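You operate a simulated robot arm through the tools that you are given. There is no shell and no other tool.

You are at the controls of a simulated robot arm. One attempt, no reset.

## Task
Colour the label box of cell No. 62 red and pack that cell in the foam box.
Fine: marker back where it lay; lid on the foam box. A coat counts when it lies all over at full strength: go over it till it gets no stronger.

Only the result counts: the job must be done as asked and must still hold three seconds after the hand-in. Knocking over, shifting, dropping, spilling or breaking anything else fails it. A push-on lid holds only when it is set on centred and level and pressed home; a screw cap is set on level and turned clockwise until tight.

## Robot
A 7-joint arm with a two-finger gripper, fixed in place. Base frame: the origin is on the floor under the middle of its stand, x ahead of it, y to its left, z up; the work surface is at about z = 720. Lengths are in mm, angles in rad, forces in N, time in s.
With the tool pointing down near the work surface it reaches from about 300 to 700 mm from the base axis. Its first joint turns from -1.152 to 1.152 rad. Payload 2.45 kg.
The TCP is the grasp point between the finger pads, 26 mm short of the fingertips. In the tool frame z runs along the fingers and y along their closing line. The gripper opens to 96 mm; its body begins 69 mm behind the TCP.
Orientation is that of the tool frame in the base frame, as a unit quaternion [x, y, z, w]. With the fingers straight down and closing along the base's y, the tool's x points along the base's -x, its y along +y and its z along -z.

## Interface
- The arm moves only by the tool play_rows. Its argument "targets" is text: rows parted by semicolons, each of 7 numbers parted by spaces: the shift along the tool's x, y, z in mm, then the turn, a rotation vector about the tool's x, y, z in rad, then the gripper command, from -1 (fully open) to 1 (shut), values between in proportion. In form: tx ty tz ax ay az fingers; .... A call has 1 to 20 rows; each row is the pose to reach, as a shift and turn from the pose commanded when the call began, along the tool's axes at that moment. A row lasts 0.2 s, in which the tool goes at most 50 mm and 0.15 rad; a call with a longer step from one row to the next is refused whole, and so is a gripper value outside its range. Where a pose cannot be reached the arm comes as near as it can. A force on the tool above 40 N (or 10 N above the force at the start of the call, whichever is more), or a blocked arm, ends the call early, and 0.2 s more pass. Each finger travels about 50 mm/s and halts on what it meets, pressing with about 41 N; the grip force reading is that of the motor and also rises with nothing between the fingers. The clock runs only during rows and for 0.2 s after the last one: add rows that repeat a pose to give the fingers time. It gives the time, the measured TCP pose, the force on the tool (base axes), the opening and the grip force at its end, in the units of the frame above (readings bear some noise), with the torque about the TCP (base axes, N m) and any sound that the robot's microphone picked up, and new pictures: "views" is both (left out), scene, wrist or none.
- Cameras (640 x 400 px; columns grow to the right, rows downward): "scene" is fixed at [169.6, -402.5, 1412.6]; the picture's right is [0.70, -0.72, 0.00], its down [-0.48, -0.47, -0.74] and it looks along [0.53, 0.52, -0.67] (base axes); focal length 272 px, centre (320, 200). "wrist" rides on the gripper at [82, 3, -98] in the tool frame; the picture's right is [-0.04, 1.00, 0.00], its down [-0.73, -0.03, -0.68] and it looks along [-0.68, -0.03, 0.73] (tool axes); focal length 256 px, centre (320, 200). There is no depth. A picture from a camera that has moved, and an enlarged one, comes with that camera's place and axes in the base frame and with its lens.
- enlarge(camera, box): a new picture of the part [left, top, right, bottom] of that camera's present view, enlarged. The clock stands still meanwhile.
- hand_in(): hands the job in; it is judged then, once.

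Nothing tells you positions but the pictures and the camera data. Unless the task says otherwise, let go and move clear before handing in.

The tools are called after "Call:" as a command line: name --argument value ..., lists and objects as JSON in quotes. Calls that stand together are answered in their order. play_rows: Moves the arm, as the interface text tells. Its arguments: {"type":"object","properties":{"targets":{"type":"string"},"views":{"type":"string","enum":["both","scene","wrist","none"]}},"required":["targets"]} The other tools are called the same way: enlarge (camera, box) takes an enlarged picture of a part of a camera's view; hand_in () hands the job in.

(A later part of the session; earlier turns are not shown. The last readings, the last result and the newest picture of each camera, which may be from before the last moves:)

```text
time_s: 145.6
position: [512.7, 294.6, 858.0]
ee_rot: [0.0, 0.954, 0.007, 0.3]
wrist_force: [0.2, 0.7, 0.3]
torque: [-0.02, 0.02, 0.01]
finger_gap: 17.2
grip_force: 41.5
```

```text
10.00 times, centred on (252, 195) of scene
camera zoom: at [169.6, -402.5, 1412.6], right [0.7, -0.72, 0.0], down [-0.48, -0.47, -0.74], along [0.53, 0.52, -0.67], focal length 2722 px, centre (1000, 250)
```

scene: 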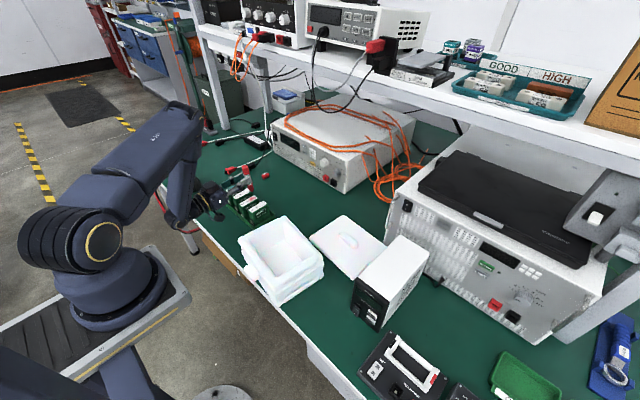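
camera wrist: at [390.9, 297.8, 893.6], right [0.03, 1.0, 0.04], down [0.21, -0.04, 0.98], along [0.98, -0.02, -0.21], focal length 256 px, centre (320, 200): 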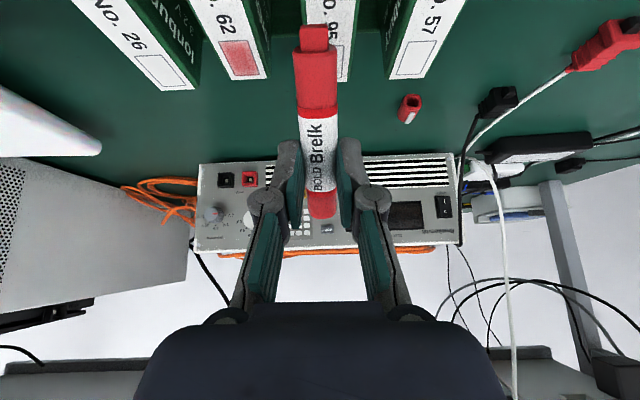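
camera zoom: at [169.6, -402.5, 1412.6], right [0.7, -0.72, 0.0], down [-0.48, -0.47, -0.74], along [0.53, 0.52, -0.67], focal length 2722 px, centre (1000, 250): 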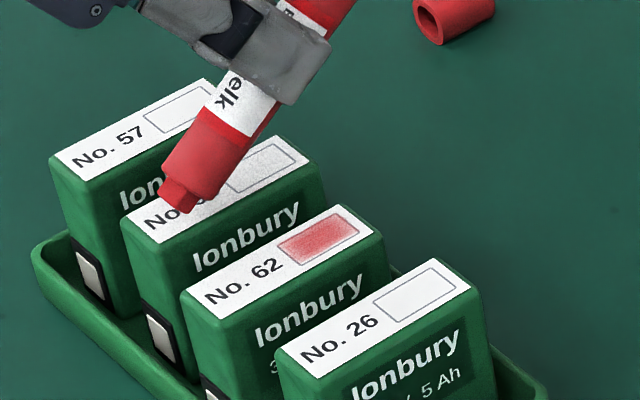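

The remaining light area is the near quarter of the box. Shallow-angle strokes deposited well there earlier, so I'll go to 60° for that part.

Call:
play_rows --targets "-1.8 -13 -6.9 0 -0.146 0 1; -3.5 -26 -13.8 0 -0.291 0 1; -5.3 -39 -20.7 0 -0.436 0 1; -5.3 -39 -20.7 0 -0.436 0 1" --views "none"

Call:
enlarge --camera "scene" --box '[246, 186, 262, 196]'

Call:
enlarge --camera "wrist" --box '[280, 0, 360, 50]'

```text
time_s: 146.6
position: [506.6, 255.5, 878.9]
ee_rot: [0.002, 0.866, 0.007, 0.5]
wrist_force: [0.7, -0.4, -0.2]
torque: [-0.01, 0.01, 0.0]
finger_gap: 17.6
grip_force: 41.2
```

```text
16.00 times, centred on (254, 191) of scene
camera zoom: at [169.6, -402.5, 1412.6], right [0.7, -0.72, 0.0], down [-0.48, -0.47, -0.74], along [0.53, 0.52, -0.67], focal length 4354 px, centre (1376, 344)
```

zoom: 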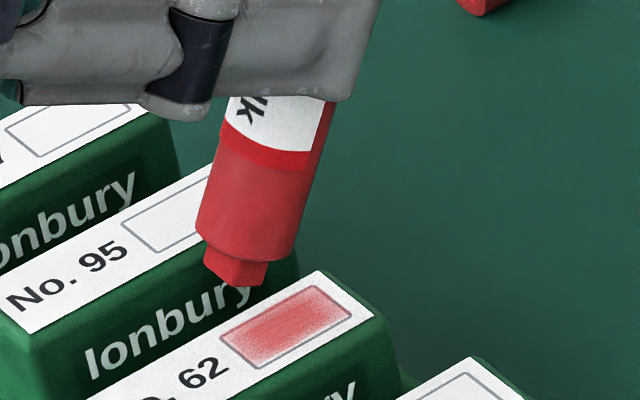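

```text
8.00 times, centred on (320, 25) of wrist
camera zoom: at [379.7, 258.3, 856.6], right [0.02, 1.0, 0.05], down [-0.22, -0.04, 0.97], along [0.97, -0.03, 0.22], focal length 2048 px, centre (320, 1600)
```

zoom: 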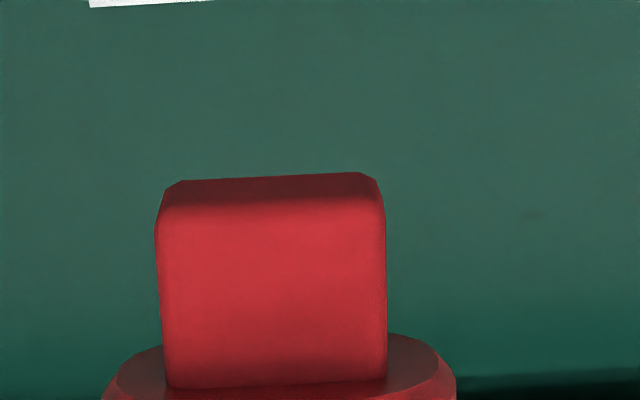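

Call:
play_rows --targets "7 0 6.9 0 0 0 1; 14 0 13.8 0 0 0 1; 14 0 13.8 0 0 0 1" --views "none"

Call:
enlarge --camera "scene" --box '[249, 191, 261, 199]'

Call:
enlarge --camera "wrist" --box '[280, 0, 360, 50]'

```text
time_s: 147.4
position: [511.4, 255.8, 859.8]
ee_rot: [0.002, 0.866, 0.007, 0.5]
wrist_force: [-1.2, -0.7, 10.5]
torque: [0.0, 0.2, -0.03]
finger_gap: 17.5
grip_force: 41.3
```

```text
16.00 times, centred on (255, 195) of scene
camera zoom: at [169.3, -402.6, 1412.6], right [0.7, -0.72, 0.0], down [-0.48, -0.47, -0.74], along [0.53, 0.52, -0.67], focal length 4354 px, centre (1360, 280)
```

zoom: 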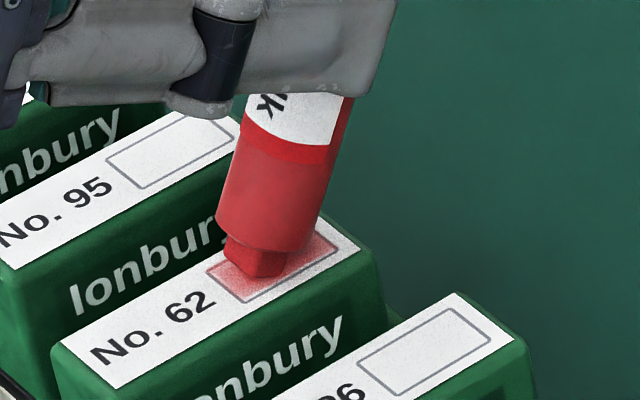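

```text
8.00 times, centred on (320, 25) of wrist
camera zoom: at [385.0, 258.7, 837.4], right [0.02, 1.0, 0.05], down [-0.22, -0.04, 0.97], along [0.97, -0.03, 0.22], focal length 2048 px, centre (320, 1600)
```

zoom: 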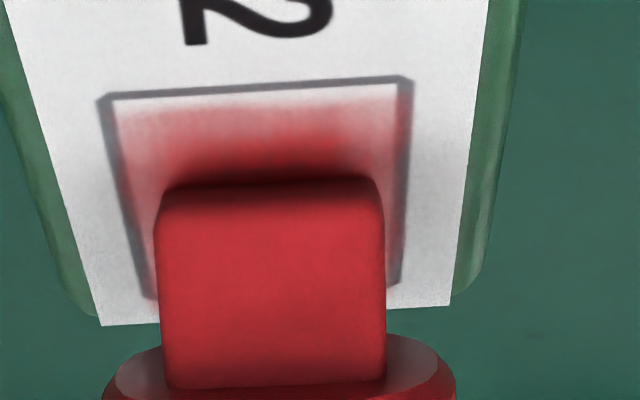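

Good contact and a clear view. I'm stroking the near half in three lanes.

Call:
play_rows --targets "-0.43 0 -0.25 0 0 0 1; 1.57 0 -3.71 0 0 0 1; 3.57 0 -7.18 0 0 0 1; 5.57 0 -10.64 0 0 0 1; 7.15 0 -13.19 0 0 0 1; 1.44 0 -16.49 0 0 0 1; -7.06 -4.5 -1.77 0 0 0 1; -1.43 -4.5 1.48 0 0 0 1; 1.07 -4.5 -2.85 0 0 0 1; 3.57 -4.5 -7.18 0 0 0 1; 5.57 -4.5 -10.64 0 0 0 1; 7.15 -4.5 -13.19 0 0 0 1; 1.44 -4.5 -16.49 0 0 0 1; -7.06 4.5 -1.77 0 0 0 1; -1.43 4.5 1.48 0 0 0 1; 1.07 4.5 -2.85 0 0 0 1; 3.57 4.5 -7.18 0 0 0 1; 5.57 4.5 -10.64 0 0 0 1; 7.15 4.5 -13.19 0 0 0 1" --views "none"

Call:
enlarge --camera "scene" --box '[249, 191, 261, 199]'

Call:
enlarge --camera "wrist" --box '[280, 0, 360, 50]'

```text
time_s: 151.4
position: [497.1, 258.8, 861.4]
ee_rot: [0.002, 0.866, 0.007, 0.499]
wrist_force: [-0.1, 0.5, 0.5]
torque: [-0.01, -0.02, -0.02]
finger_gap: 17.4
grip_force: 40.7
```

```text
16.00 times, centred on (255, 195) of scene
camera zoom: at [169.6, -402.5, 1412.6], right [0.7, -0.72, 0.0], down [-0.48, -0.47, -0.74], along [0.53, 0.52, -0.67], focal length 4354 px, centre (1360, 280)
```

zoom: 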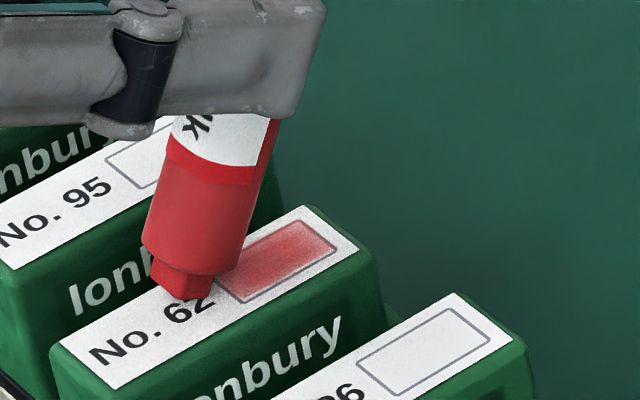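

```text
8.00 times, centred on (320, 25) of wrist
camera zoom: at [369.8, 263.2, 838.5], right [0.02, 1.0, 0.05], down [-0.22, -0.04, 0.97], along [0.98, -0.03, 0.22], focal length 2048 px, centre (320, 1600)
```

zoom: 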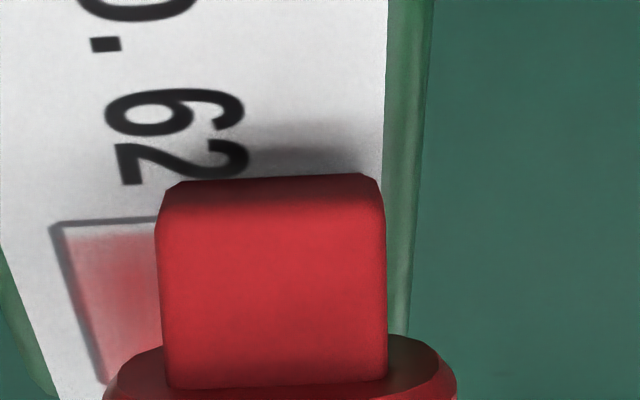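

Call:
play_rows --targets "-10.33 0 7.89 0 0 0 1; -5.13 0 10.89 0 0 0 1; -2.92 0 7.56 0 0 0 1; -0.7 0 4.21 0 0 0 1; 1.52 0 0.88 0 0 0 1; 2.65 0 -0.78 0 0 0 1; -3.33 0 -4.23 0 0 0 1; -10.33 -4.5 7.89 0 0 0 1; -5.13 -4.5 10.89 0 0 0 1; -2.92 -4.5 7.56 0 0 0 1; -0.7 -4.5 4.21 0 0 0 1; 1.52 -4.5 0.88 0 0 0 1; 2.65 -4.5 -0.78 0 0 0 1; -3.33 -4.5 -4.23 0 0 0 1; -10.33 -9.5 7.89 0 0 0 1; -5.13 -9.5 10.89 0 0 0 1; -2.92 -9.5 7.56 0 0 0 1; -0.7 -9.5 4.21 0 0 0 1; 1.52 -9.5 0.88 0 0 0 1; 2.65 -9.5 -0.78 0 0 0 1" --views "none"

Call:
enlarge --camera "wrist" --box '[280, 0, 360, 50]'

Call:
enlarge --camera "scene" --box '[249, 191, 261, 199]'

```text
time_s: 155.6
position: [495.6, 250.7, 859.7]
ee_rot: [0.003, 0.865, 0.006, 0.502]
wrist_force: [7.2, -1.1, 18.3]
torque: [-0.02, -0.41, -0.01]
finger_gap: 17.4
grip_force: 41.2
```

```text
8.00 times, centred on (320, 25) of wrist
camera zoom: at [369.4, 254.0, 836.8], right [0.02, 1.0, 0.05], down [-0.23, -0.04, 0.97], along [0.97, -0.03, 0.22], focal length 2048 px, centre (320, 1600)
```

zoom: 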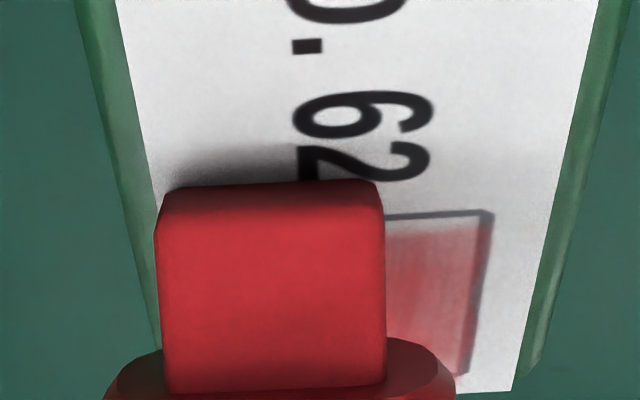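

```text
16.00 times, centred on (255, 195) of scene
camera zoom: at [169.4, -402.7, 1412.6], right [0.7, -0.72, 0.0], down [-0.48, -0.47, -0.74], along [0.53, 0.52, -0.67], focal length 4354 px, centre (1360, 280)
```

zoom: 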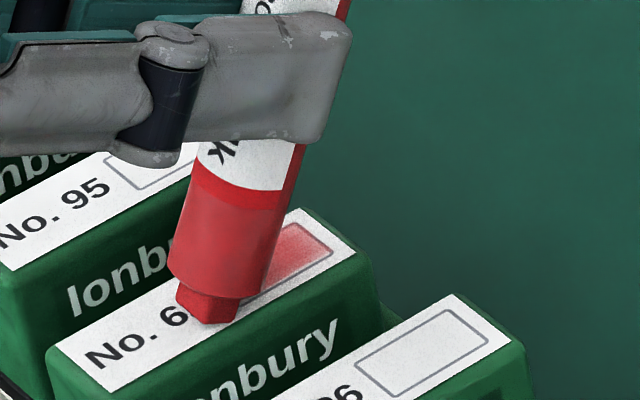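

Call:
play_rows --targets "-6.93 0 -4 0 0 0 1; -14.86 0 -6.27 0 0 0 1; -17 15 -0.57 0 0.146 0 1; -13.93 30 8.1 0 0.291 0 1; -10.43 44 17.1 0 0.436 0 1; -10.43 44 17.1 0 0.436 0 1" --views "none"

Call:
enlarge --camera "wrist" --box '[218, 30, 262, 80]'

Call:
enlarge --camera "scene" --box '[220, 175, 284, 215]'

```text
time_s: 157.0
position: [513.9, 293.9, 859.9]
ee_rot: [0.001, 0.954, 0.006, 0.3]
wrist_force: [-0.6, 0.5, -0.5]
torque: [-0.01, 0.0, 0.0]
finger_gap: 17.5
grip_force: 41.6
```

```text
8.00 times, centred on (240, 55) of wrist
camera zoom: at [391.0, 297.7, 892.7], right [0.03, 1.0, 0.04], down [0.21, -0.04, 0.98], along [0.98, -0.02, -0.21], focal length 2048 px, centre (960, 1360)
```

zoom: 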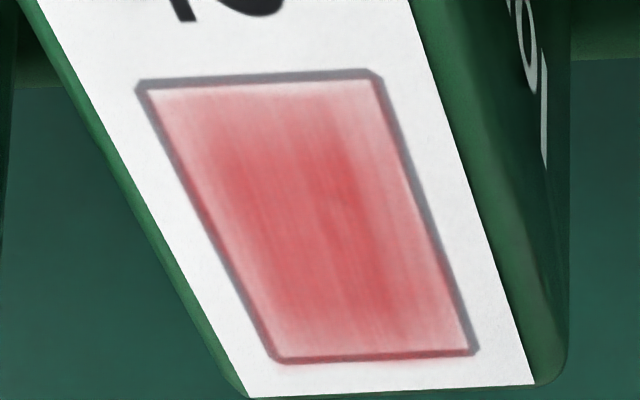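

```text
10.00 times, centred on (252, 195) of scene
camera zoom: at [169.6, -402.5, 1412.6], right [0.7, -0.72, 0.0], down [-0.48, -0.47, -0.74], along [0.53, 0.52, -0.67], focal length 2722 px, centre (1000, 250)
```

zoom: 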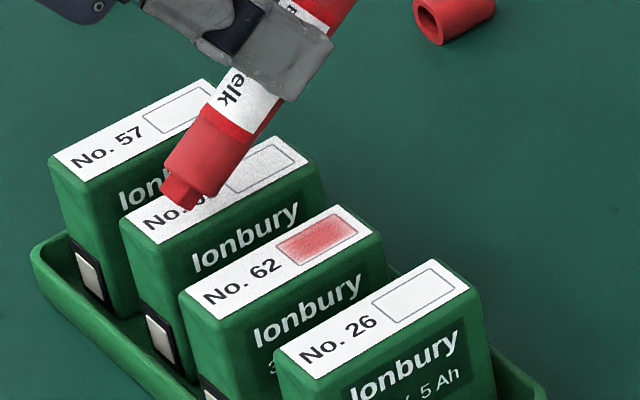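

Call:
enlarge --camera "wrist" --box '[230, 38, 254, 53]'

Call:
enlarge --camera "wrist" --box '[240, 60, 264, 75]'

```text
16.00 times, centred on (242, 46) of wrist
camera zoom: at [391.0, 297.7, 892.7], right [0.03, 1.0, 0.04], down [0.21, -0.04, 0.98], along [0.98, -0.02, -0.21], focal length 4096 px, centre (1568, 2672)
```

zoom: 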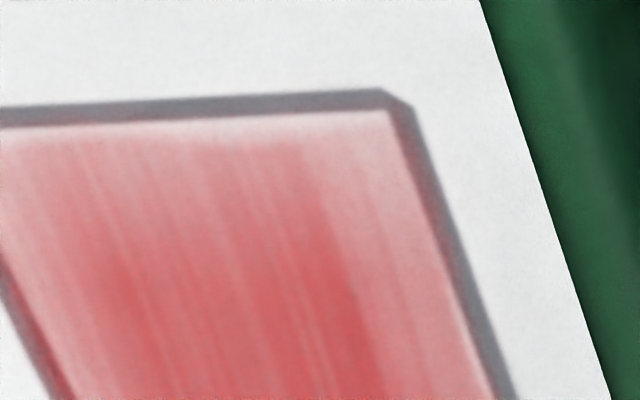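

```text
16.00 times, centred on (252, 68) of wrist
camera zoom: at [391.0, 297.7, 892.7], right [0.03, 1.0, 0.04], down [0.21, -0.04, 0.98], along [0.98, -0.02, -0.21], focal length 4096 px, centre (1408, 2320)
```

zoom: 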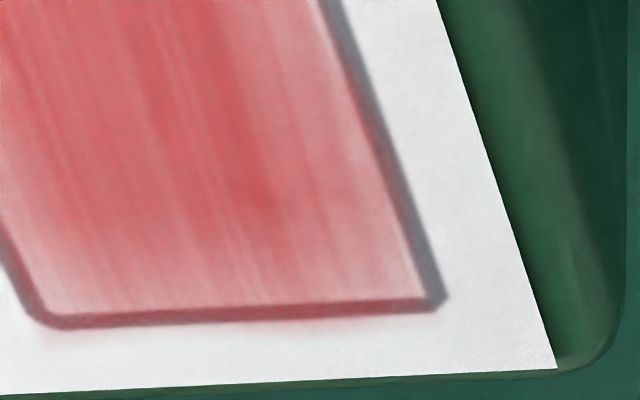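

The close-ups show real lane streaks, with a lighter +y band and near strip. Slow strokes deposited most at the start, so I'll do slow full-length strokes at 60°, starting with the +y lane.

Call:
play_rows --targets "-6.8 -11.5 -3.4 0 -0.146 0 1; -13.7 -23 -6.7 0 -0.291 0 1; -20.5 -34.5 -10.1 0 -0.436 0 1; -20.5 -34.5 -10.1 0 -0.436 0 1" --views "none"

```text
time_s: 158.0
position: [525.3, 260.3, 879.4]
ee_rot: [0.001, 0.866, 0.007, 0.5]
wrist_force: [-0.1, -0.5, -0.1]
torque: [0.0, -0.02, 0.01]
finger_gap: 17.4
grip_force: 40.9
```

Call:
play_rows --targets "7 0 4 0 0 0 1; 13.86 0 8 0 0 0 1; 15.5 0 8.95 0 0 0 1; 15.5 0 8.95 0 0 0 1" --views "none"

Call:
enlarge --camera "wrist" --box '[280, 0, 360, 50]'

```text
time_s: 159.0
position: [524.2, 260.9, 861.6]
ee_rot: [0.001, 0.866, 0.007, 0.5]
wrist_force: [0.4, 0.5, -0.7]
torque: [-0.01, -0.03, 0.04]
finger_gap: 17.7
grip_force: 40.5
```

```text
8.00 times, centred on (320, 25) of wrist
camera zoom: at [398.3, 263.9, 839.9], right [0.02, 1.0, 0.05], down [-0.22, -0.04, 0.97], along [0.98, -0.03, 0.22], focal length 2048 px, centre (320, 1600)
```

zoom: 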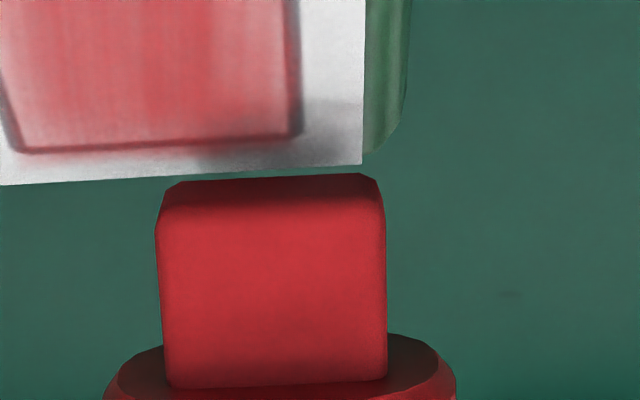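

Call:
play_rows --targets "1.52 -1 -6.63 0 0 0 1; 3.47 -1 -5.5 0 0 0 1; 3.47 -1 -5.5 0 0 0 1" --views "none"

Call:
enlarge --camera "wrist" --box '[280, 0, 360, 50]'

```text
time_s: 159.8
position: [519.1, 258.9, 861.9]
ee_rot: [0.002, 0.866, 0.006, 0.5]
wrist_force: [0.2, 0.0, 0.4]
torque: [0.01, -0.03, -0.01]
finger_gap: 17.7
grip_force: 40.5
```

```text
8.00 times, centred on (320, 25) of wrist
camera zoom: at [391.7, 262.5, 839.0], right [0.02, 1.0, 0.05], down [-0.22, -0.04, 0.97], along [0.98, -0.03, 0.22], focal length 2048 px, centre (320, 1600)
```

zoom: 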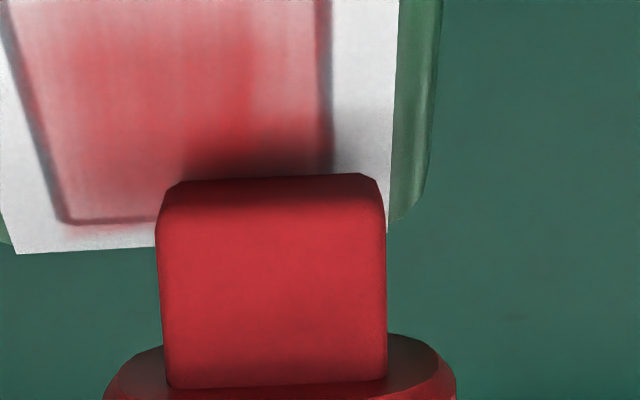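

Call:
play_rows --targets "0.52 1 0.3 0 0 0 1; 0.52 1 0.3 0 0 0 1" --views "none"

Call:
play_rows --targets "0.43 0 0.25 0 0 0 1; 0.43 0 0.25 0 0 0 1" --views "none"

```text
time_s: 160.4
position: [518.6, 260.0, 859.5]
ee_rot: [0.003, 0.866, 0.005, 0.501]
wrist_force: [-0.8, -0.7, 3.4]
torque: [-0.08, 0.01, -0.01]
finger_gap: 17.7
grip_force: 40.9
```

```text
time_s: 161.0
position: [519.6, 260.7, 860.7]
ee_rot: [0.002, 0.866, 0.006, 0.5]
wrist_force: [-0.7, -1.3, 6.8]
torque: [-0.07, 0.08, -0.02]
finger_gap: 17.7
grip_force: 41.1
```

Call:
play_rows --targets "0.83 0 -1.83 0 0 0 1; 1.83 0 -3.56 0 0 0 1; 2.83 0 -5.3 0 0 0 1; 3.83 0 -7.03 0 0 0 1; 4.83 0 -8.76 0 0 0 1; 5.83 0 -10.49 0 0 0 1; 6.83 0 -12.22 0 0 0 1; 7.83 0 -13.96 0 0 0 1; 8.83 0 -15.69 0 0 0 1; 9.83 0 -17.42 0 0 0 1; 10.83 0 -19.15 0 0 0 1" --views "none"

Call:
enlarge --camera "wrist" --box '[280, 0, 360, 50]'

Call:
enlarge --camera "scene" --box '[249, 191, 261, 199]'

```text
time_s: 163.4
position: [497.1, 260.7, 861.0]
ee_rot: [0.002, 0.866, 0.006, 0.5]
wrist_force: [0.1, 0.0, -0.2]
torque: [0.0, -0.04, 0.02]
finger_gap: 17.4
grip_force: 40.9
```

```text
8.00 times, centred on (320, 25) of wrist
camera zoom: at [370.5, 263.9, 838.3], right [0.02, 1.0, 0.05], down [-0.22, -0.04, 0.97], along [0.98, -0.03, 0.22], focal length 2048 px, centre (320, 1600)
```

zoom: 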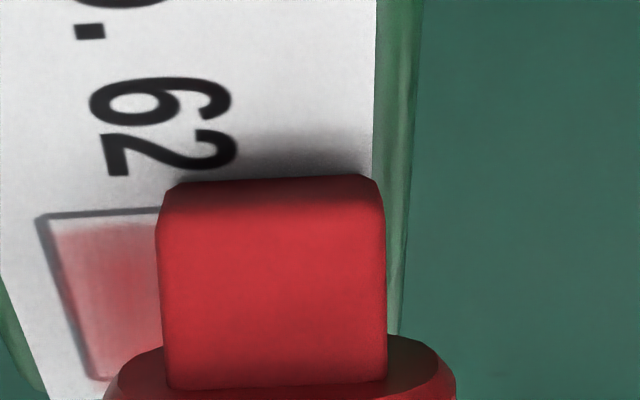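

```text
16.00 times, centred on (255, 195) of scene
camera zoom: at [169.6, -402.5, 1412.6], right [0.7, -0.72, 0.0], down [-0.48, -0.47, -0.74], along [0.53, 0.52, -0.67], focal length 4354 px, centre (1360, 280)
```

zoom: 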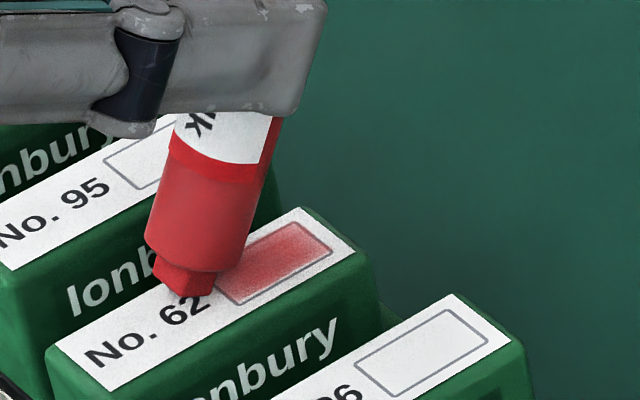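

Call:
play_rows --targets "0.65 0 0.38 0 0 0 1; 0.65 0 0.38 0 0 0 1" --views "none"

Call:
play_rows --targets "0.5 0 0.29 0 0 0 1; 0.5 0 0.29 0 0 0 1" --views "none"

```text
time_s: 164.0
position: [497.3, 260.4, 861.0]
ee_rot: [0.001, 0.866, 0.007, 0.5]
wrist_force: [-1.3, -0.3, 8.5]
torque: [0.0, 0.21, -0.04]
finger_gap: 17.7
grip_force: 41.4
```

```text
time_s: 164.6
position: [497.3, 259.8, 859.4]
ee_rot: [0.003, 0.866, 0.006, 0.501]
wrist_force: [0.7, 1.6, 12.6]
torque: [0.04, 0.03, 0.04]
finger_gap: 17.5
grip_force: 41.7
```

Call:
play_rows --targets "-5.2 0 -3 0 0 0 1; -16.45 0 16.49 0 0 0 1; -12.98 0 18.49 0 0 0 1; -11.77 0 19.19 0 0 0 1; -10.52 0 17.02 0 0 0 1; -9.27 0 14.86 0 0 0 1; -8.02 0 12.69 0 0 0 1; -6.77 0 10.53 0 0 0 1; -5.52 0 8.36 0 0 0 1; -4.27 0 6.2 0 0 0 1; -3.02 0 4.03 0 0 0 1; -1.77 0 1.87 0 0 0 1; -0.52 0 -0.3 0 0 0 1; 0.23 0 -1.6 0 0 0 1" --views "none"

Call:
enlarge --camera "scene" --box '[249, 191, 261, 199]'

```text
time_s: 167.6
position: [494.6, 259.1, 858.9]
ee_rot: [0.002, 0.866, 0.006, 0.5]
wrist_force: [5.9, 0.2, 13.4]
torque: [-0.02, -0.28, 0.05]
finger_gap: 17.5
grip_force: 40.9
```

```text
16.00 times, centred on (255, 195) of scene
camera zoom: at [169.5, -402.6, 1412.6], right [0.7, -0.72, 0.0], down [-0.48, -0.47, -0.74], along [0.53, 0.52, -0.67], focal length 4354 px, centre (1360, 280)
```

zoom: 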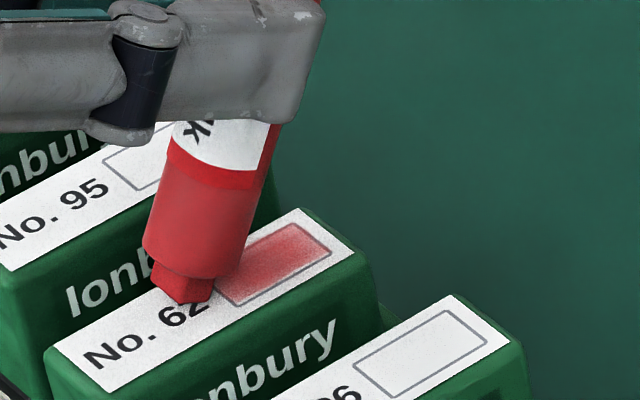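

Solid contact the whole way that time. Same treatment now for the -y lane and then the centre.

Call:
play_rows --targets "-5.2 0 -3 0 0 0 1; -17.2 -9.5 17.78 0 0 0 1; -12.17 -9.5 20.68 0 0 0 1; -10.17 -9.5 17.22 0 0 0 1; -8.17 -9.5 13.76 0 0 0 1; -6.17 -9.5 10.29 0 0 0 1; -4.17 -9.5 6.83 0 0 0 1; -2.17 -9.5 3.36 0 0 0 1; -0.17 -9.5 -0.1 0 0 0 1; -5.2 -9.5 -3 0 0 0 1; -17.2 -4.8 17.78 0 0 0 1; -12 -4.8 20.78 0 0 0 1; -10 -4.8 17.32 0 0 0 1; -8 -4.8 13.86 0 0 0 1; -6 -4.8 10.39 0 0 0 1; -4 -4.8 6.93 0 0 0 1; -2 -4.8 3.46 0 0 0 1; 0 -4.8 0 0 0 0 1" --views "none"

Call:
enlarge --camera "scene" --box '[249, 191, 261, 199]'

```text
time_s: 171.4
position: [494.2, 256.4, 861.3]
ee_rot: [0.001, 0.866, 0.007, 0.499]
wrist_force: [1.7, 0.1, 4.0]
torque: [0.0, -0.09, 0.03]
finger_gap: 17.6
grip_force: 41.3
```

```text
16.00 times, centred on (255, 195) of scene
camera zoom: at [169.5, -402.6, 1412.6], right [0.7, -0.72, 0.0], down [-0.48, -0.47, -0.74], along [0.53, 0.52, -0.67], focal length 4354 px, centre (1360, 280)
```

zoom: 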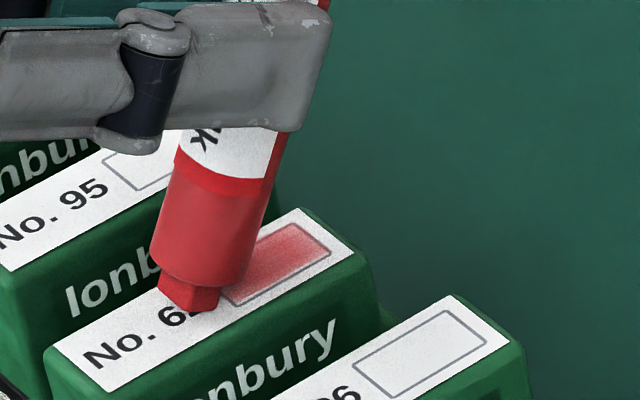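

Call:
play_rows --targets "-6.93 0 -4 0 0 0 1; -14.86 0 -6.27 0 0 0 1; -17 13 -0.57 0 0.146 0 1; -13.93 26 8.1 0 0.291 0 1; -10.2 39.3 16.7 0 0.436 0 1; -10.2 39.3 16.7 0 0.436 0 1" --views "none"

Call:
enlarge --camera "wrist" --box '[218, 30, 262, 80]'

Call:
enlarge --camera "wrist" --box '[230, 38, 254, 53]'

Call:
enlarge --camera "wrist" --box '[240, 60, 264, 75]'

```text
time_s: 172.8
position: [516.1, 295.4, 861.0]
ee_rot: [0.001, 0.954, 0.007, 0.3]
wrist_force: [0.5, -0.2, -0.3]
torque: [0.03, 0.02, 0.01]
finger_gap: 17.6
grip_force: 40.5
```

```text
8.00 times, centred on (240, 55) of wrist
camera zoom: at [392.5, 298.1, 894.3], right [0.03, 1.0, 0.04], down [0.21, -0.04, 0.98], along [0.98, -0.02, -0.21], focal length 2048 px, centre (960, 1360)
```

zoom: 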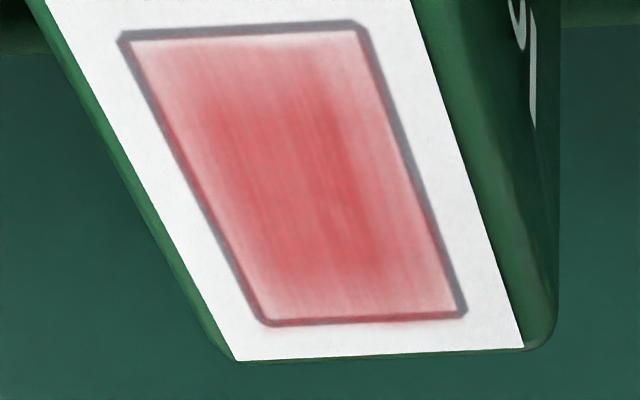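

```text
16.00 times, centred on (242, 46) of wrist
camera zoom: at [392.5, 298.1, 894.3], right [0.03, 1.0, 0.04], down [0.21, -0.04, 0.98], along [0.98, -0.02, -0.21], focal length 4096 px, centre (1568, 2672)
```

zoom: 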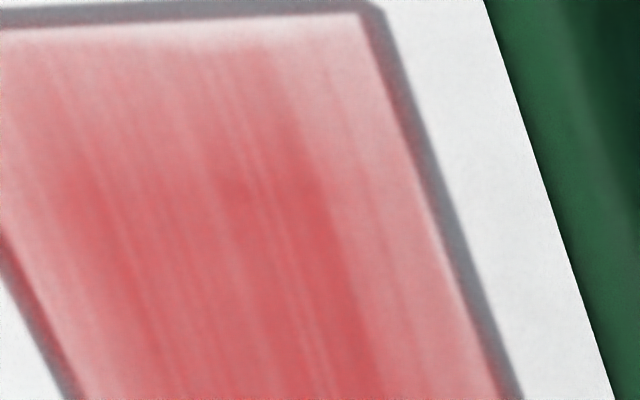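

```text
16.00 times, centred on (252, 68) of wrist
camera zoom: at [392.5, 298.1, 894.3], right [0.03, 1.0, 0.04], down [0.21, -0.04, 0.98], along [0.98, -0.02, -0.21], focal length 4096 px, centre (1408, 2320)
```

zoom: 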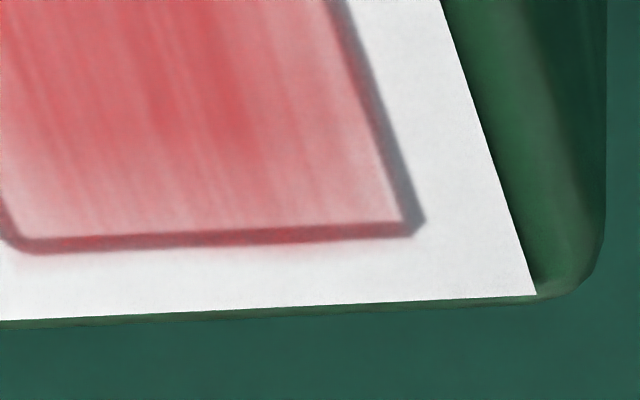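

The streak pattern and tone are unchanged after the last strong strokes, so the coat is at or near its limit. For certainty I'll do final overlapping passes past both ends of the box on all three lanes.

Call:
play_rows --targets "-5.6 -11.4 -4 0 -0.146 0 1; -11.1 -22.9 -7.9 0 -0.291 0 1; -16.7 -34.3 -11.85 0 -0.436 0 1; -16.7 -34.3 -11.85 0 -0.436 0 1" --views "none"

```text
time_s: 173.8
position: [522.6, 261.8, 880.8]
ee_rot: [0.002, 0.866, 0.007, 0.5]
wrist_force: [0.3, 0.6, -0.3]
torque: [-0.01, 0.01, -0.02]
finger_gap: 17.4
grip_force: 41.2
```

Call:
play_rows --targets "11.26 0 6.5 0 0 0 1; 17.32 0 10 0 0 0 1; 19.82 0 5.67 0 0 0 1; 22.32 0 1.34 0 0 0 1; 24.82 0 -2.99 0 0 0 1; 27.32 0 -7.32 0 0 0 1; 29.82 0 -11.65 0 0 0 1; 32.32 0 -15.98 0 0 0 1; 26.26 0 -19.48 0 0 0 1; 11.26 -10 6.5 0 0 0 1; 17.15 -10 9.9 0 0 0 1; 19.65 -10 5.57 0 0 0 1; 22.15 -10 1.24 0 0 0 1; 24.65 -10 -3.09 0 0 0 1; 27.15 -10 -7.42 0 0 0 1; 29.65 -10 -11.75 0 0 0 1; 32.15 -10 -16.08 0 0 0 1" --views "none"

Call:
enlarge --camera "scene" --box '[249, 191, 261, 199]'

```text
time_s: 177.4
position: [490.7, 250.9, 859.3]
ee_rot: [0.002, 0.866, 0.006, 0.499]
wrist_force: [4.7, 0.3, 10.0]
torque: [0.01, -0.3, 0.02]
finger_gap: 17.4
grip_force: 40.8
```

```text
16.00 times, centred on (255, 195) of scene
camera zoom: at [169.5, -402.6, 1412.6], right [0.7, -0.72, 0.0], down [-0.48, -0.47, -0.74], along [0.53, 0.52, -0.67], focal length 4354 px, centre (1360, 280)
```

zoom: 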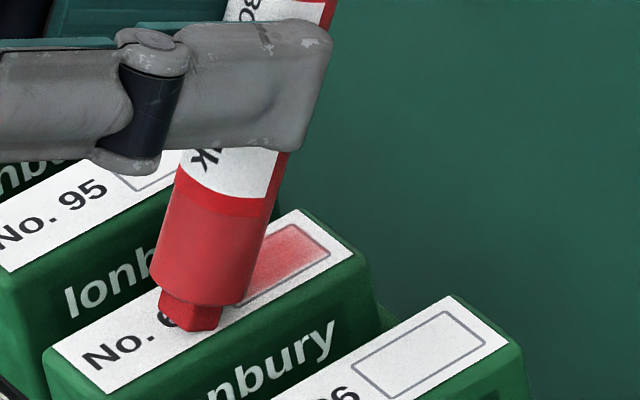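

Call:
play_rows --targets "-5.2 0 -3 0 0 0 1; -20.2 5 22.98 0 0 0 1; -14.83 5 26.08 0 0 0 1; -12.33 5 21.75 0 0 0 1; -9.83 5 17.42 0 0 0 1; -7.33 5 13.09 0 0 0 1; -4.83 5 8.76 0 0 0 1; -2.33 5 4.43 0 0 0 1; 0.17 5 0.1 0 0 0 1; -5.2 5 -3 0 0 0 1; -20.2 11 22.98 0 0 0 1; -14.83 11 26.08 0 0 0 1; -12.33 11 21.75 0 0 0 1; -9.83 11 17.42 0 0 0 1; -7.33 11 13.09 0 0 0 1; -4.83 11 8.76 0 0 0 1; -2.33 11 4.43 0 0 0 1; 0.17 11 0.1 0 0 0 1" --views "none"

Call:
enlarge --camera "scene" --box '[249, 191, 261, 199]'

```text
time_s: 181.2
position: [491.6, 261.5, 860.1]
ee_rot: [0.003, 0.867, 0.005, 0.499]
wrist_force: [3.1, -0.6, 6.0]
torque: [-0.07, -0.16, 0.02]
finger_gap: 17.5
grip_force: 40.8
```

```text
16.00 times, centred on (255, 195) of scene
camera zoom: at [169.5, -402.6, 1412.6], right [0.7, -0.72, 0.0], down [-0.48, -0.47, -0.74], along [0.53, 0.52, -0.67], focal length 4354 px, centre (1360, 280)
```

zoom: 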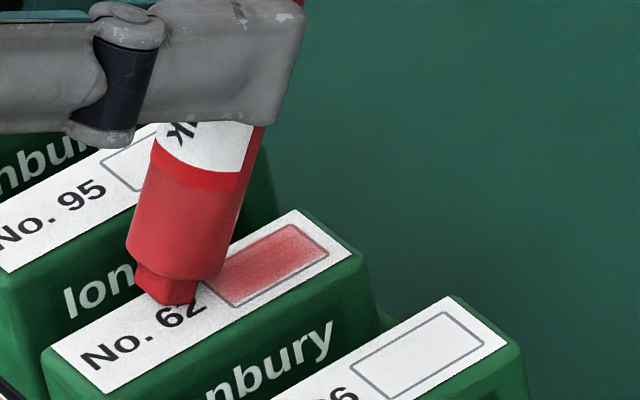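

I notice the neighbouring labels have crept in the picture, so cell 62, pushed against the tray's front rim, may be shifting the tray. I'm lifting off now to compare with the first picture.

Call:
play_rows --targets "-6.93 0 -4 0 0 0 1; -26 0 -15 0 0 0 1; -60 20 -34 0 0 0 1; -80 40 -46 0 0 0 1; -80 40 -46 0 0 0 1" --views "scene"

Call:
enlarge --camera "scene" --box '[190, 170, 290, 250]'

Call:
enlarge --camera "scene" --box '[249, 191, 261, 199]'

```text
time_s: 182.4
position: [491.7, 300.7, 954.2]
ee_rot: [0.001, 0.866, 0.007, 0.5]
wrist_force: [-0.4, -0.6, -0.4]
torque: [-0.03, 0.01, 0.0]
finger_gap: 17.4
grip_force: 40.6
```

scene: 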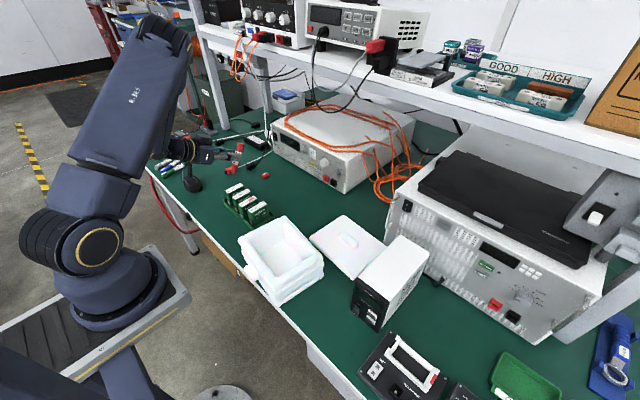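

```text
5.00 times, centred on (240, 210) of scene
camera zoom: at [169.6, -402.5, 1412.6], right [0.7, -0.72, 0.0], down [-0.48, -0.47, -0.74], along [0.53, 0.52, -0.67], focal length 1361 px, centre (720, 150)
```

zoom: 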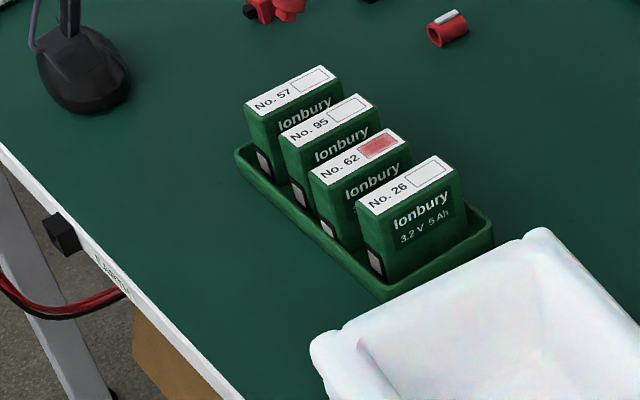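

```text
16.00 times, centred on (255, 195) of scene
camera zoom: at [169.6, -402.5, 1412.6], right [0.7, -0.72, 0.0], down [-0.48, -0.47, -0.74], along [0.53, 0.52, -0.67], focal length 4354 px, centre (1360, 280)
```

zoom: 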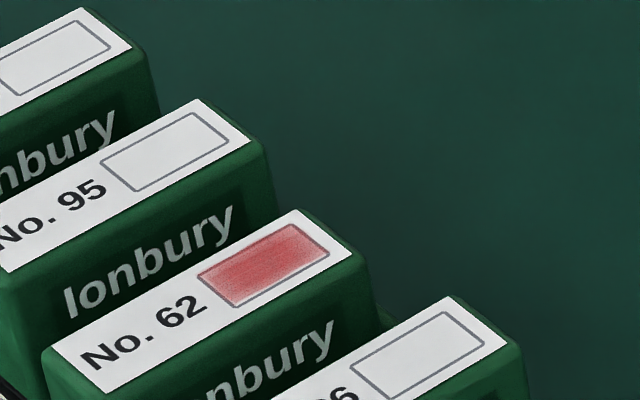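

The tray has crept about 4 mm towards -x since the start. I'll push it gently back later. First another close look at the coat.

Call:
play_rows --targets "23 -2 22 0 0.146 0 1; 46 -4 44 0 0.291 0 1; 69 -5.7 66.4 0 0.436 0 1; 69 -5.7 66.4 0 0.436 0 1" --views "wrist"

Call:
enlarge --camera "wrist" --box '[218, 30, 262, 80]'

```text
time_s: 183.4
position: [514.0, 297.5, 859.1]
ee_rot: [0.001, 0.954, 0.006, 0.299]
wrist_force: [0.5, -1.3, -0.3]
torque: [-0.01, -0.02, -0.03]
finger_gap: 17.4
grip_force: 41.0
camera wrist: at [390.1, 299.3, 892.7], right [0.03, 1.0, 0.04], down [0.21, -0.04, 0.98], along [0.98, -0.02, -0.21], focal length 256 px, centre (320, 200)
```

wrist: 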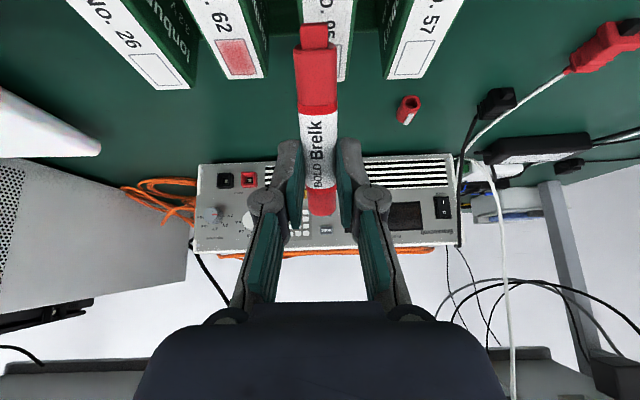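

```text
8.00 times, centred on (240, 55) of wrist
camera zoom: at [390.1, 299.3, 892.7], right [0.03, 1.0, 0.04], down [0.21, -0.04, 0.98], along [0.98, -0.02, -0.21], focal length 2048 px, centre (960, 1360)
```

zoom: 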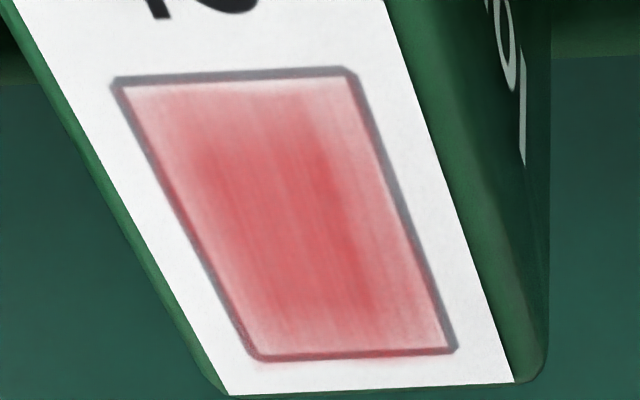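

The centre is solid, but the near strip and the +y band are still a shade lighter. I'll add gentle passes of about 5 N exactly there, positioning with the wrist view.

Call:
play_rows --targets "-5.7 -11.5 -4.4 0 -0.146 0 1; -11.3 -23 -8.9 0 -0.291 0 1; -17 -34.5 -13.3 0 -0.436 0 1; -8 -34.5 -8.1 0 -0.436 0 1; -8 -34.5 -8.1 0 -0.436 0 1" --views "none"

Call:
enlarge --camera "wrist" --box '[280, 0, 360, 50]'

```text
time_s: 184.6
position: [516.7, 261.2, 870.4]
ee_rot: [0.002, 0.866, 0.007, 0.5]
wrist_force: [-0.5, -0.5, 0.1]
torque: [-0.01, -0.02, -0.02]
finger_gap: 17.5
grip_force: 40.6
```

```text
8.00 times, centred on (320, 25) of wrist
camera zoom: at [390.4, 264.6, 847.4], right [0.02, 1.0, 0.05], down [-0.22, -0.04, 0.97], along [0.98, -0.03, 0.22], focal length 2048 px, centre (320, 1600)
```

zoom: 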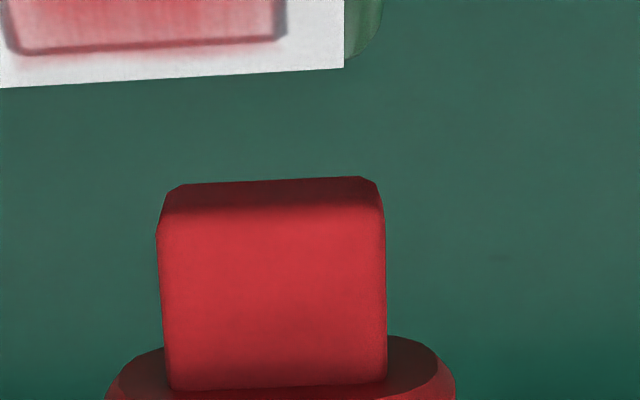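

Call:
play_rows --targets "3.2 0 3 0 0 0 1; 6.45 0 6.03 0 0 0 1; 6.45 0 6.03 0 0 0 1" --views "none"

Call:
enlarge --camera "wrist" --box '[280, 0, 360, 50]'

```text
time_s: 185.4
position: [520.1, 261.4, 862.0]
ee_rot: [0.002, 0.866, 0.006, 0.5]
wrist_force: [-0.4, 0.8, 0.2]
torque: [0.02, -0.01, 0.01]
finger_gap: 17.5
grip_force: 40.4
```

```text
8.00 times, centred on (320, 25) of wrist
camera zoom: at [393.0, 264.0, 839.4], right [0.02, 1.0, 0.05], down [-0.22, -0.04, 0.97], along [0.98, -0.03, 0.22], focal length 2048 px, centre (320, 1600)
```

zoom: 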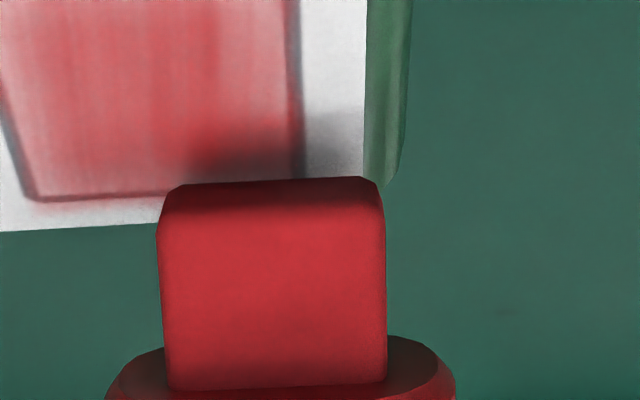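

Call:
play_rows --targets "0.95 0 0.55 0 0 0 1; 0.95 0 0.55 0 0 0 1" --views "none"

```text
time_s: 186.0
position: [519.4, 261.3, 860.5]
ee_rot: [0.002, 0.866, 0.007, 0.5]
wrist_force: [-0.1, -0.6, 1.4]
torque: [-0.01, -0.01, 0.0]
finger_gap: 17.7
grip_force: 41.0
```

Call:
play_rows --targets "0.35 0 0.2 0 0 0 1; 1.64 0 -1.95 0 0 0 1; 2.93 0 -4.08 0 0 0 1; 4.23 0 -6.22 0 0 0 1; 5.52 0 -8.36 0 0 0 1; 6.81 0 -10.5 0 0 0 1; 8.11 0 -12.64 0 0 0 1; 9.4 0 -14.78 0 0 0 1; 10.69 0 -16.92 0 0 0 1; 12.24 0 -19.49 0 0 0 1" --views "none"

Call:
enlarge --camera "wrist" --box '[280, 0, 360, 50]'

```text
time_s: 188.2
position: [496.7, 261.5, 860.0]
ee_rot: [0.002, 0.866, 0.006, 0.5]
wrist_force: [2.7, 0.0, 5.1]
torque: [-0.01, -0.14, 0.02]
finger_gap: 17.3
grip_force: 41.1
```

```text
8.00 times, centred on (320, 25) of wrist
camera zoom: at [370.0, 264.6, 838.1], right [0.02, 1.0, 0.05], down [-0.22, -0.04, 0.97], along [0.98, -0.03, 0.22], focal length 2048 px, centre (320, 1600)
```

zoom: 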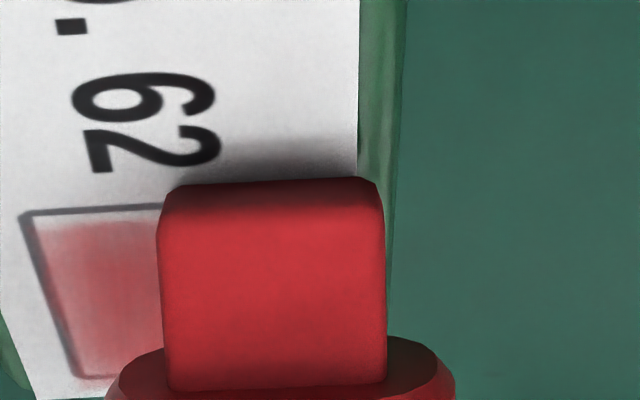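

Call:
play_rows --targets "-5.2 0 -3 0 0 0 1; -16.7 1 16.92 0 0 0 1; -11.89 1 19.69 0 0 0 1; -9.3 1 15.41 0 0 0 1; -6.72 1 11.13 0 0 0 1; -4.13 1 6.85 0 0 0 1; -2.07 1 3.42 0 0 0 1; 0 1 0 0 0 0 1; -5.2 1 -3 0 0 0 1; -16.7 -11 16.92 0 0 0 1; -11.89 -11 19.69 0 0 0 1; -9.3 -11 15.41 0 0 0 1; -6.72 -11 11.13 0 0 0 1; -4.13 -11 6.85 0 0 0 1; -2.07 -11 3.42 0 0 0 1; 0 -11 0 0 0 0 1" --views "none"

Call:
enlarge --camera "wrist" --box '[280, 0, 360, 50]'

Call:
enlarge --camera "scene" --box '[249, 191, 261, 199]'

```text
time_s: 191.6
position: [496.4, 249.6, 859.9]
ee_rot: [0.002, 0.866, 0.006, 0.501]
wrist_force: [4.7, -0.8, 13.4]
torque: [-0.11, -0.37, 0.0]
finger_gap: 17.6
grip_force: 41.0
```

```text
8.00 times, centred on (320, 25) of wrist
camera zoom: at [370.2, 253.6, 837.5], right [0.02, 1.0, 0.05], down [-0.22, -0.04, 0.97], along [0.97, -0.03, 0.22], focal length 2048 px, centre (320, 1600)
```

zoom: 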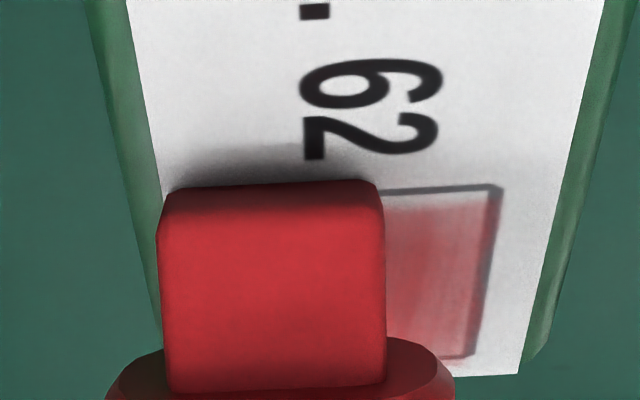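

```text
16.00 times, centred on (255, 195) of scene
camera zoom: at [169.5, -402.6, 1412.6], right [0.7, -0.72, 0.0], down [-0.48, -0.47, -0.74], along [0.53, 0.52, -0.67], focal length 4354 px, centre (1360, 280)
```

zoom: 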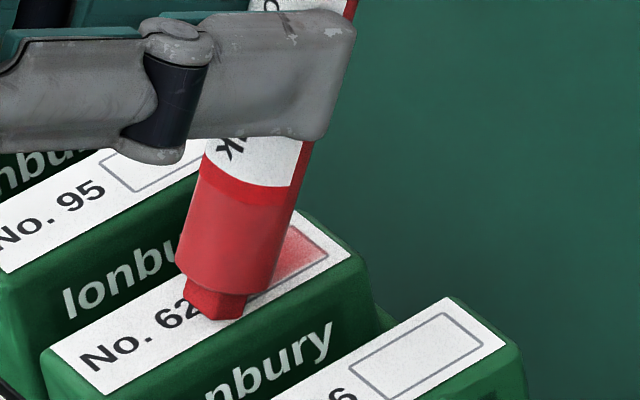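

Call:
play_rows --targets "-6.93 0 -4 0 0 0 1; -14.86 0 -6.27 0 0 0 1; -17 15 -0.57 0 0.146 0 1; -13.93 30 8.1 0 0.291 0 1; -9.9 45 16.2 0 0.436 0 1; -9.9 45 16.2 0 0.436 0 1" --views "none"

Call:
enlarge --camera "wrist" --box '[218, 30, 262, 80]'

Call:
enlarge --camera "wrist" --box '[230, 38, 254, 53]'

Call:
enlarge --camera "scene" --box '[249, 191, 261, 199]'

```text
time_s: 193.0
position: [515.3, 295.2, 860.7]
ee_rot: [0.001, 0.954, 0.007, 0.3]
wrist_force: [-0.4, -0.7, 0.2]
torque: [0.01, -0.01, -0.01]
finger_gap: 17.3
grip_force: 40.8
```

```text
8.00 times, centred on (240, 55) of wrist
camera zoom: at [392.1, 297.6, 893.3], right [0.03, 1.0, 0.04], down [0.21, -0.04, 0.98], along [0.98, -0.02, -0.21], focal length 2048 px, centre (960, 1360)
```

zoom: 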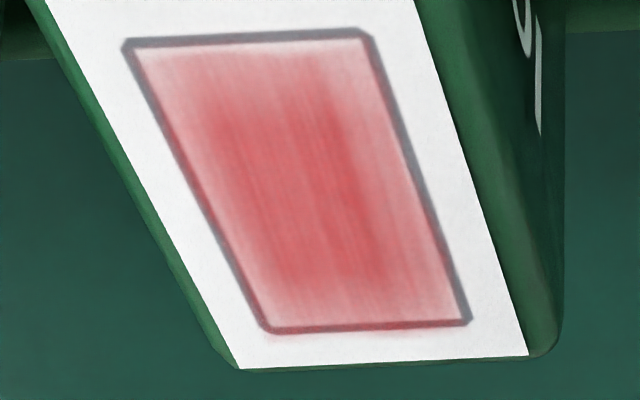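

```text
16.00 times, centred on (242, 46) of wrist
camera zoom: at [392.1, 297.6, 893.3], right [0.03, 1.0, 0.04], down [0.21, -0.04, 0.98], along [0.98, -0.02, -0.21], focal length 4096 px, centre (1568, 2672)
```

zoom: 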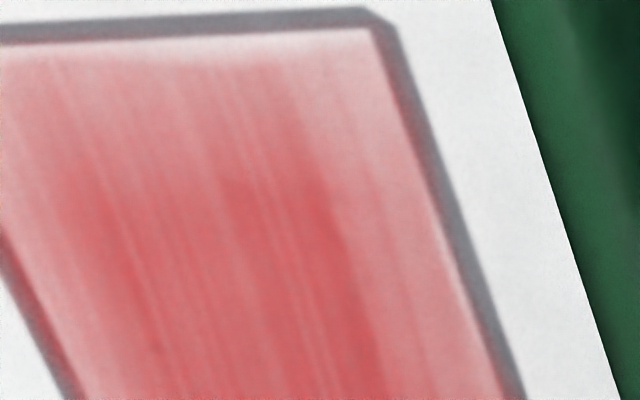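

```text
16.00 times, centred on (255, 195) of scene
camera zoom: at [169.6, -402.5, 1412.6], right [0.7, -0.72, 0.0], down [-0.48, -0.47, -0.74], along [0.53, 0.52, -0.67], focal length 4354 px, centre (1360, 280)
```

zoom: 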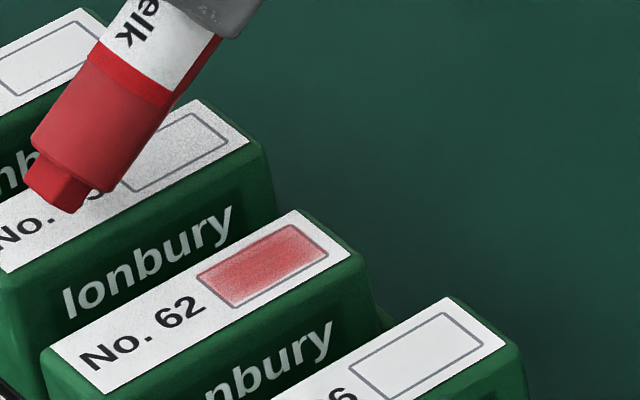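

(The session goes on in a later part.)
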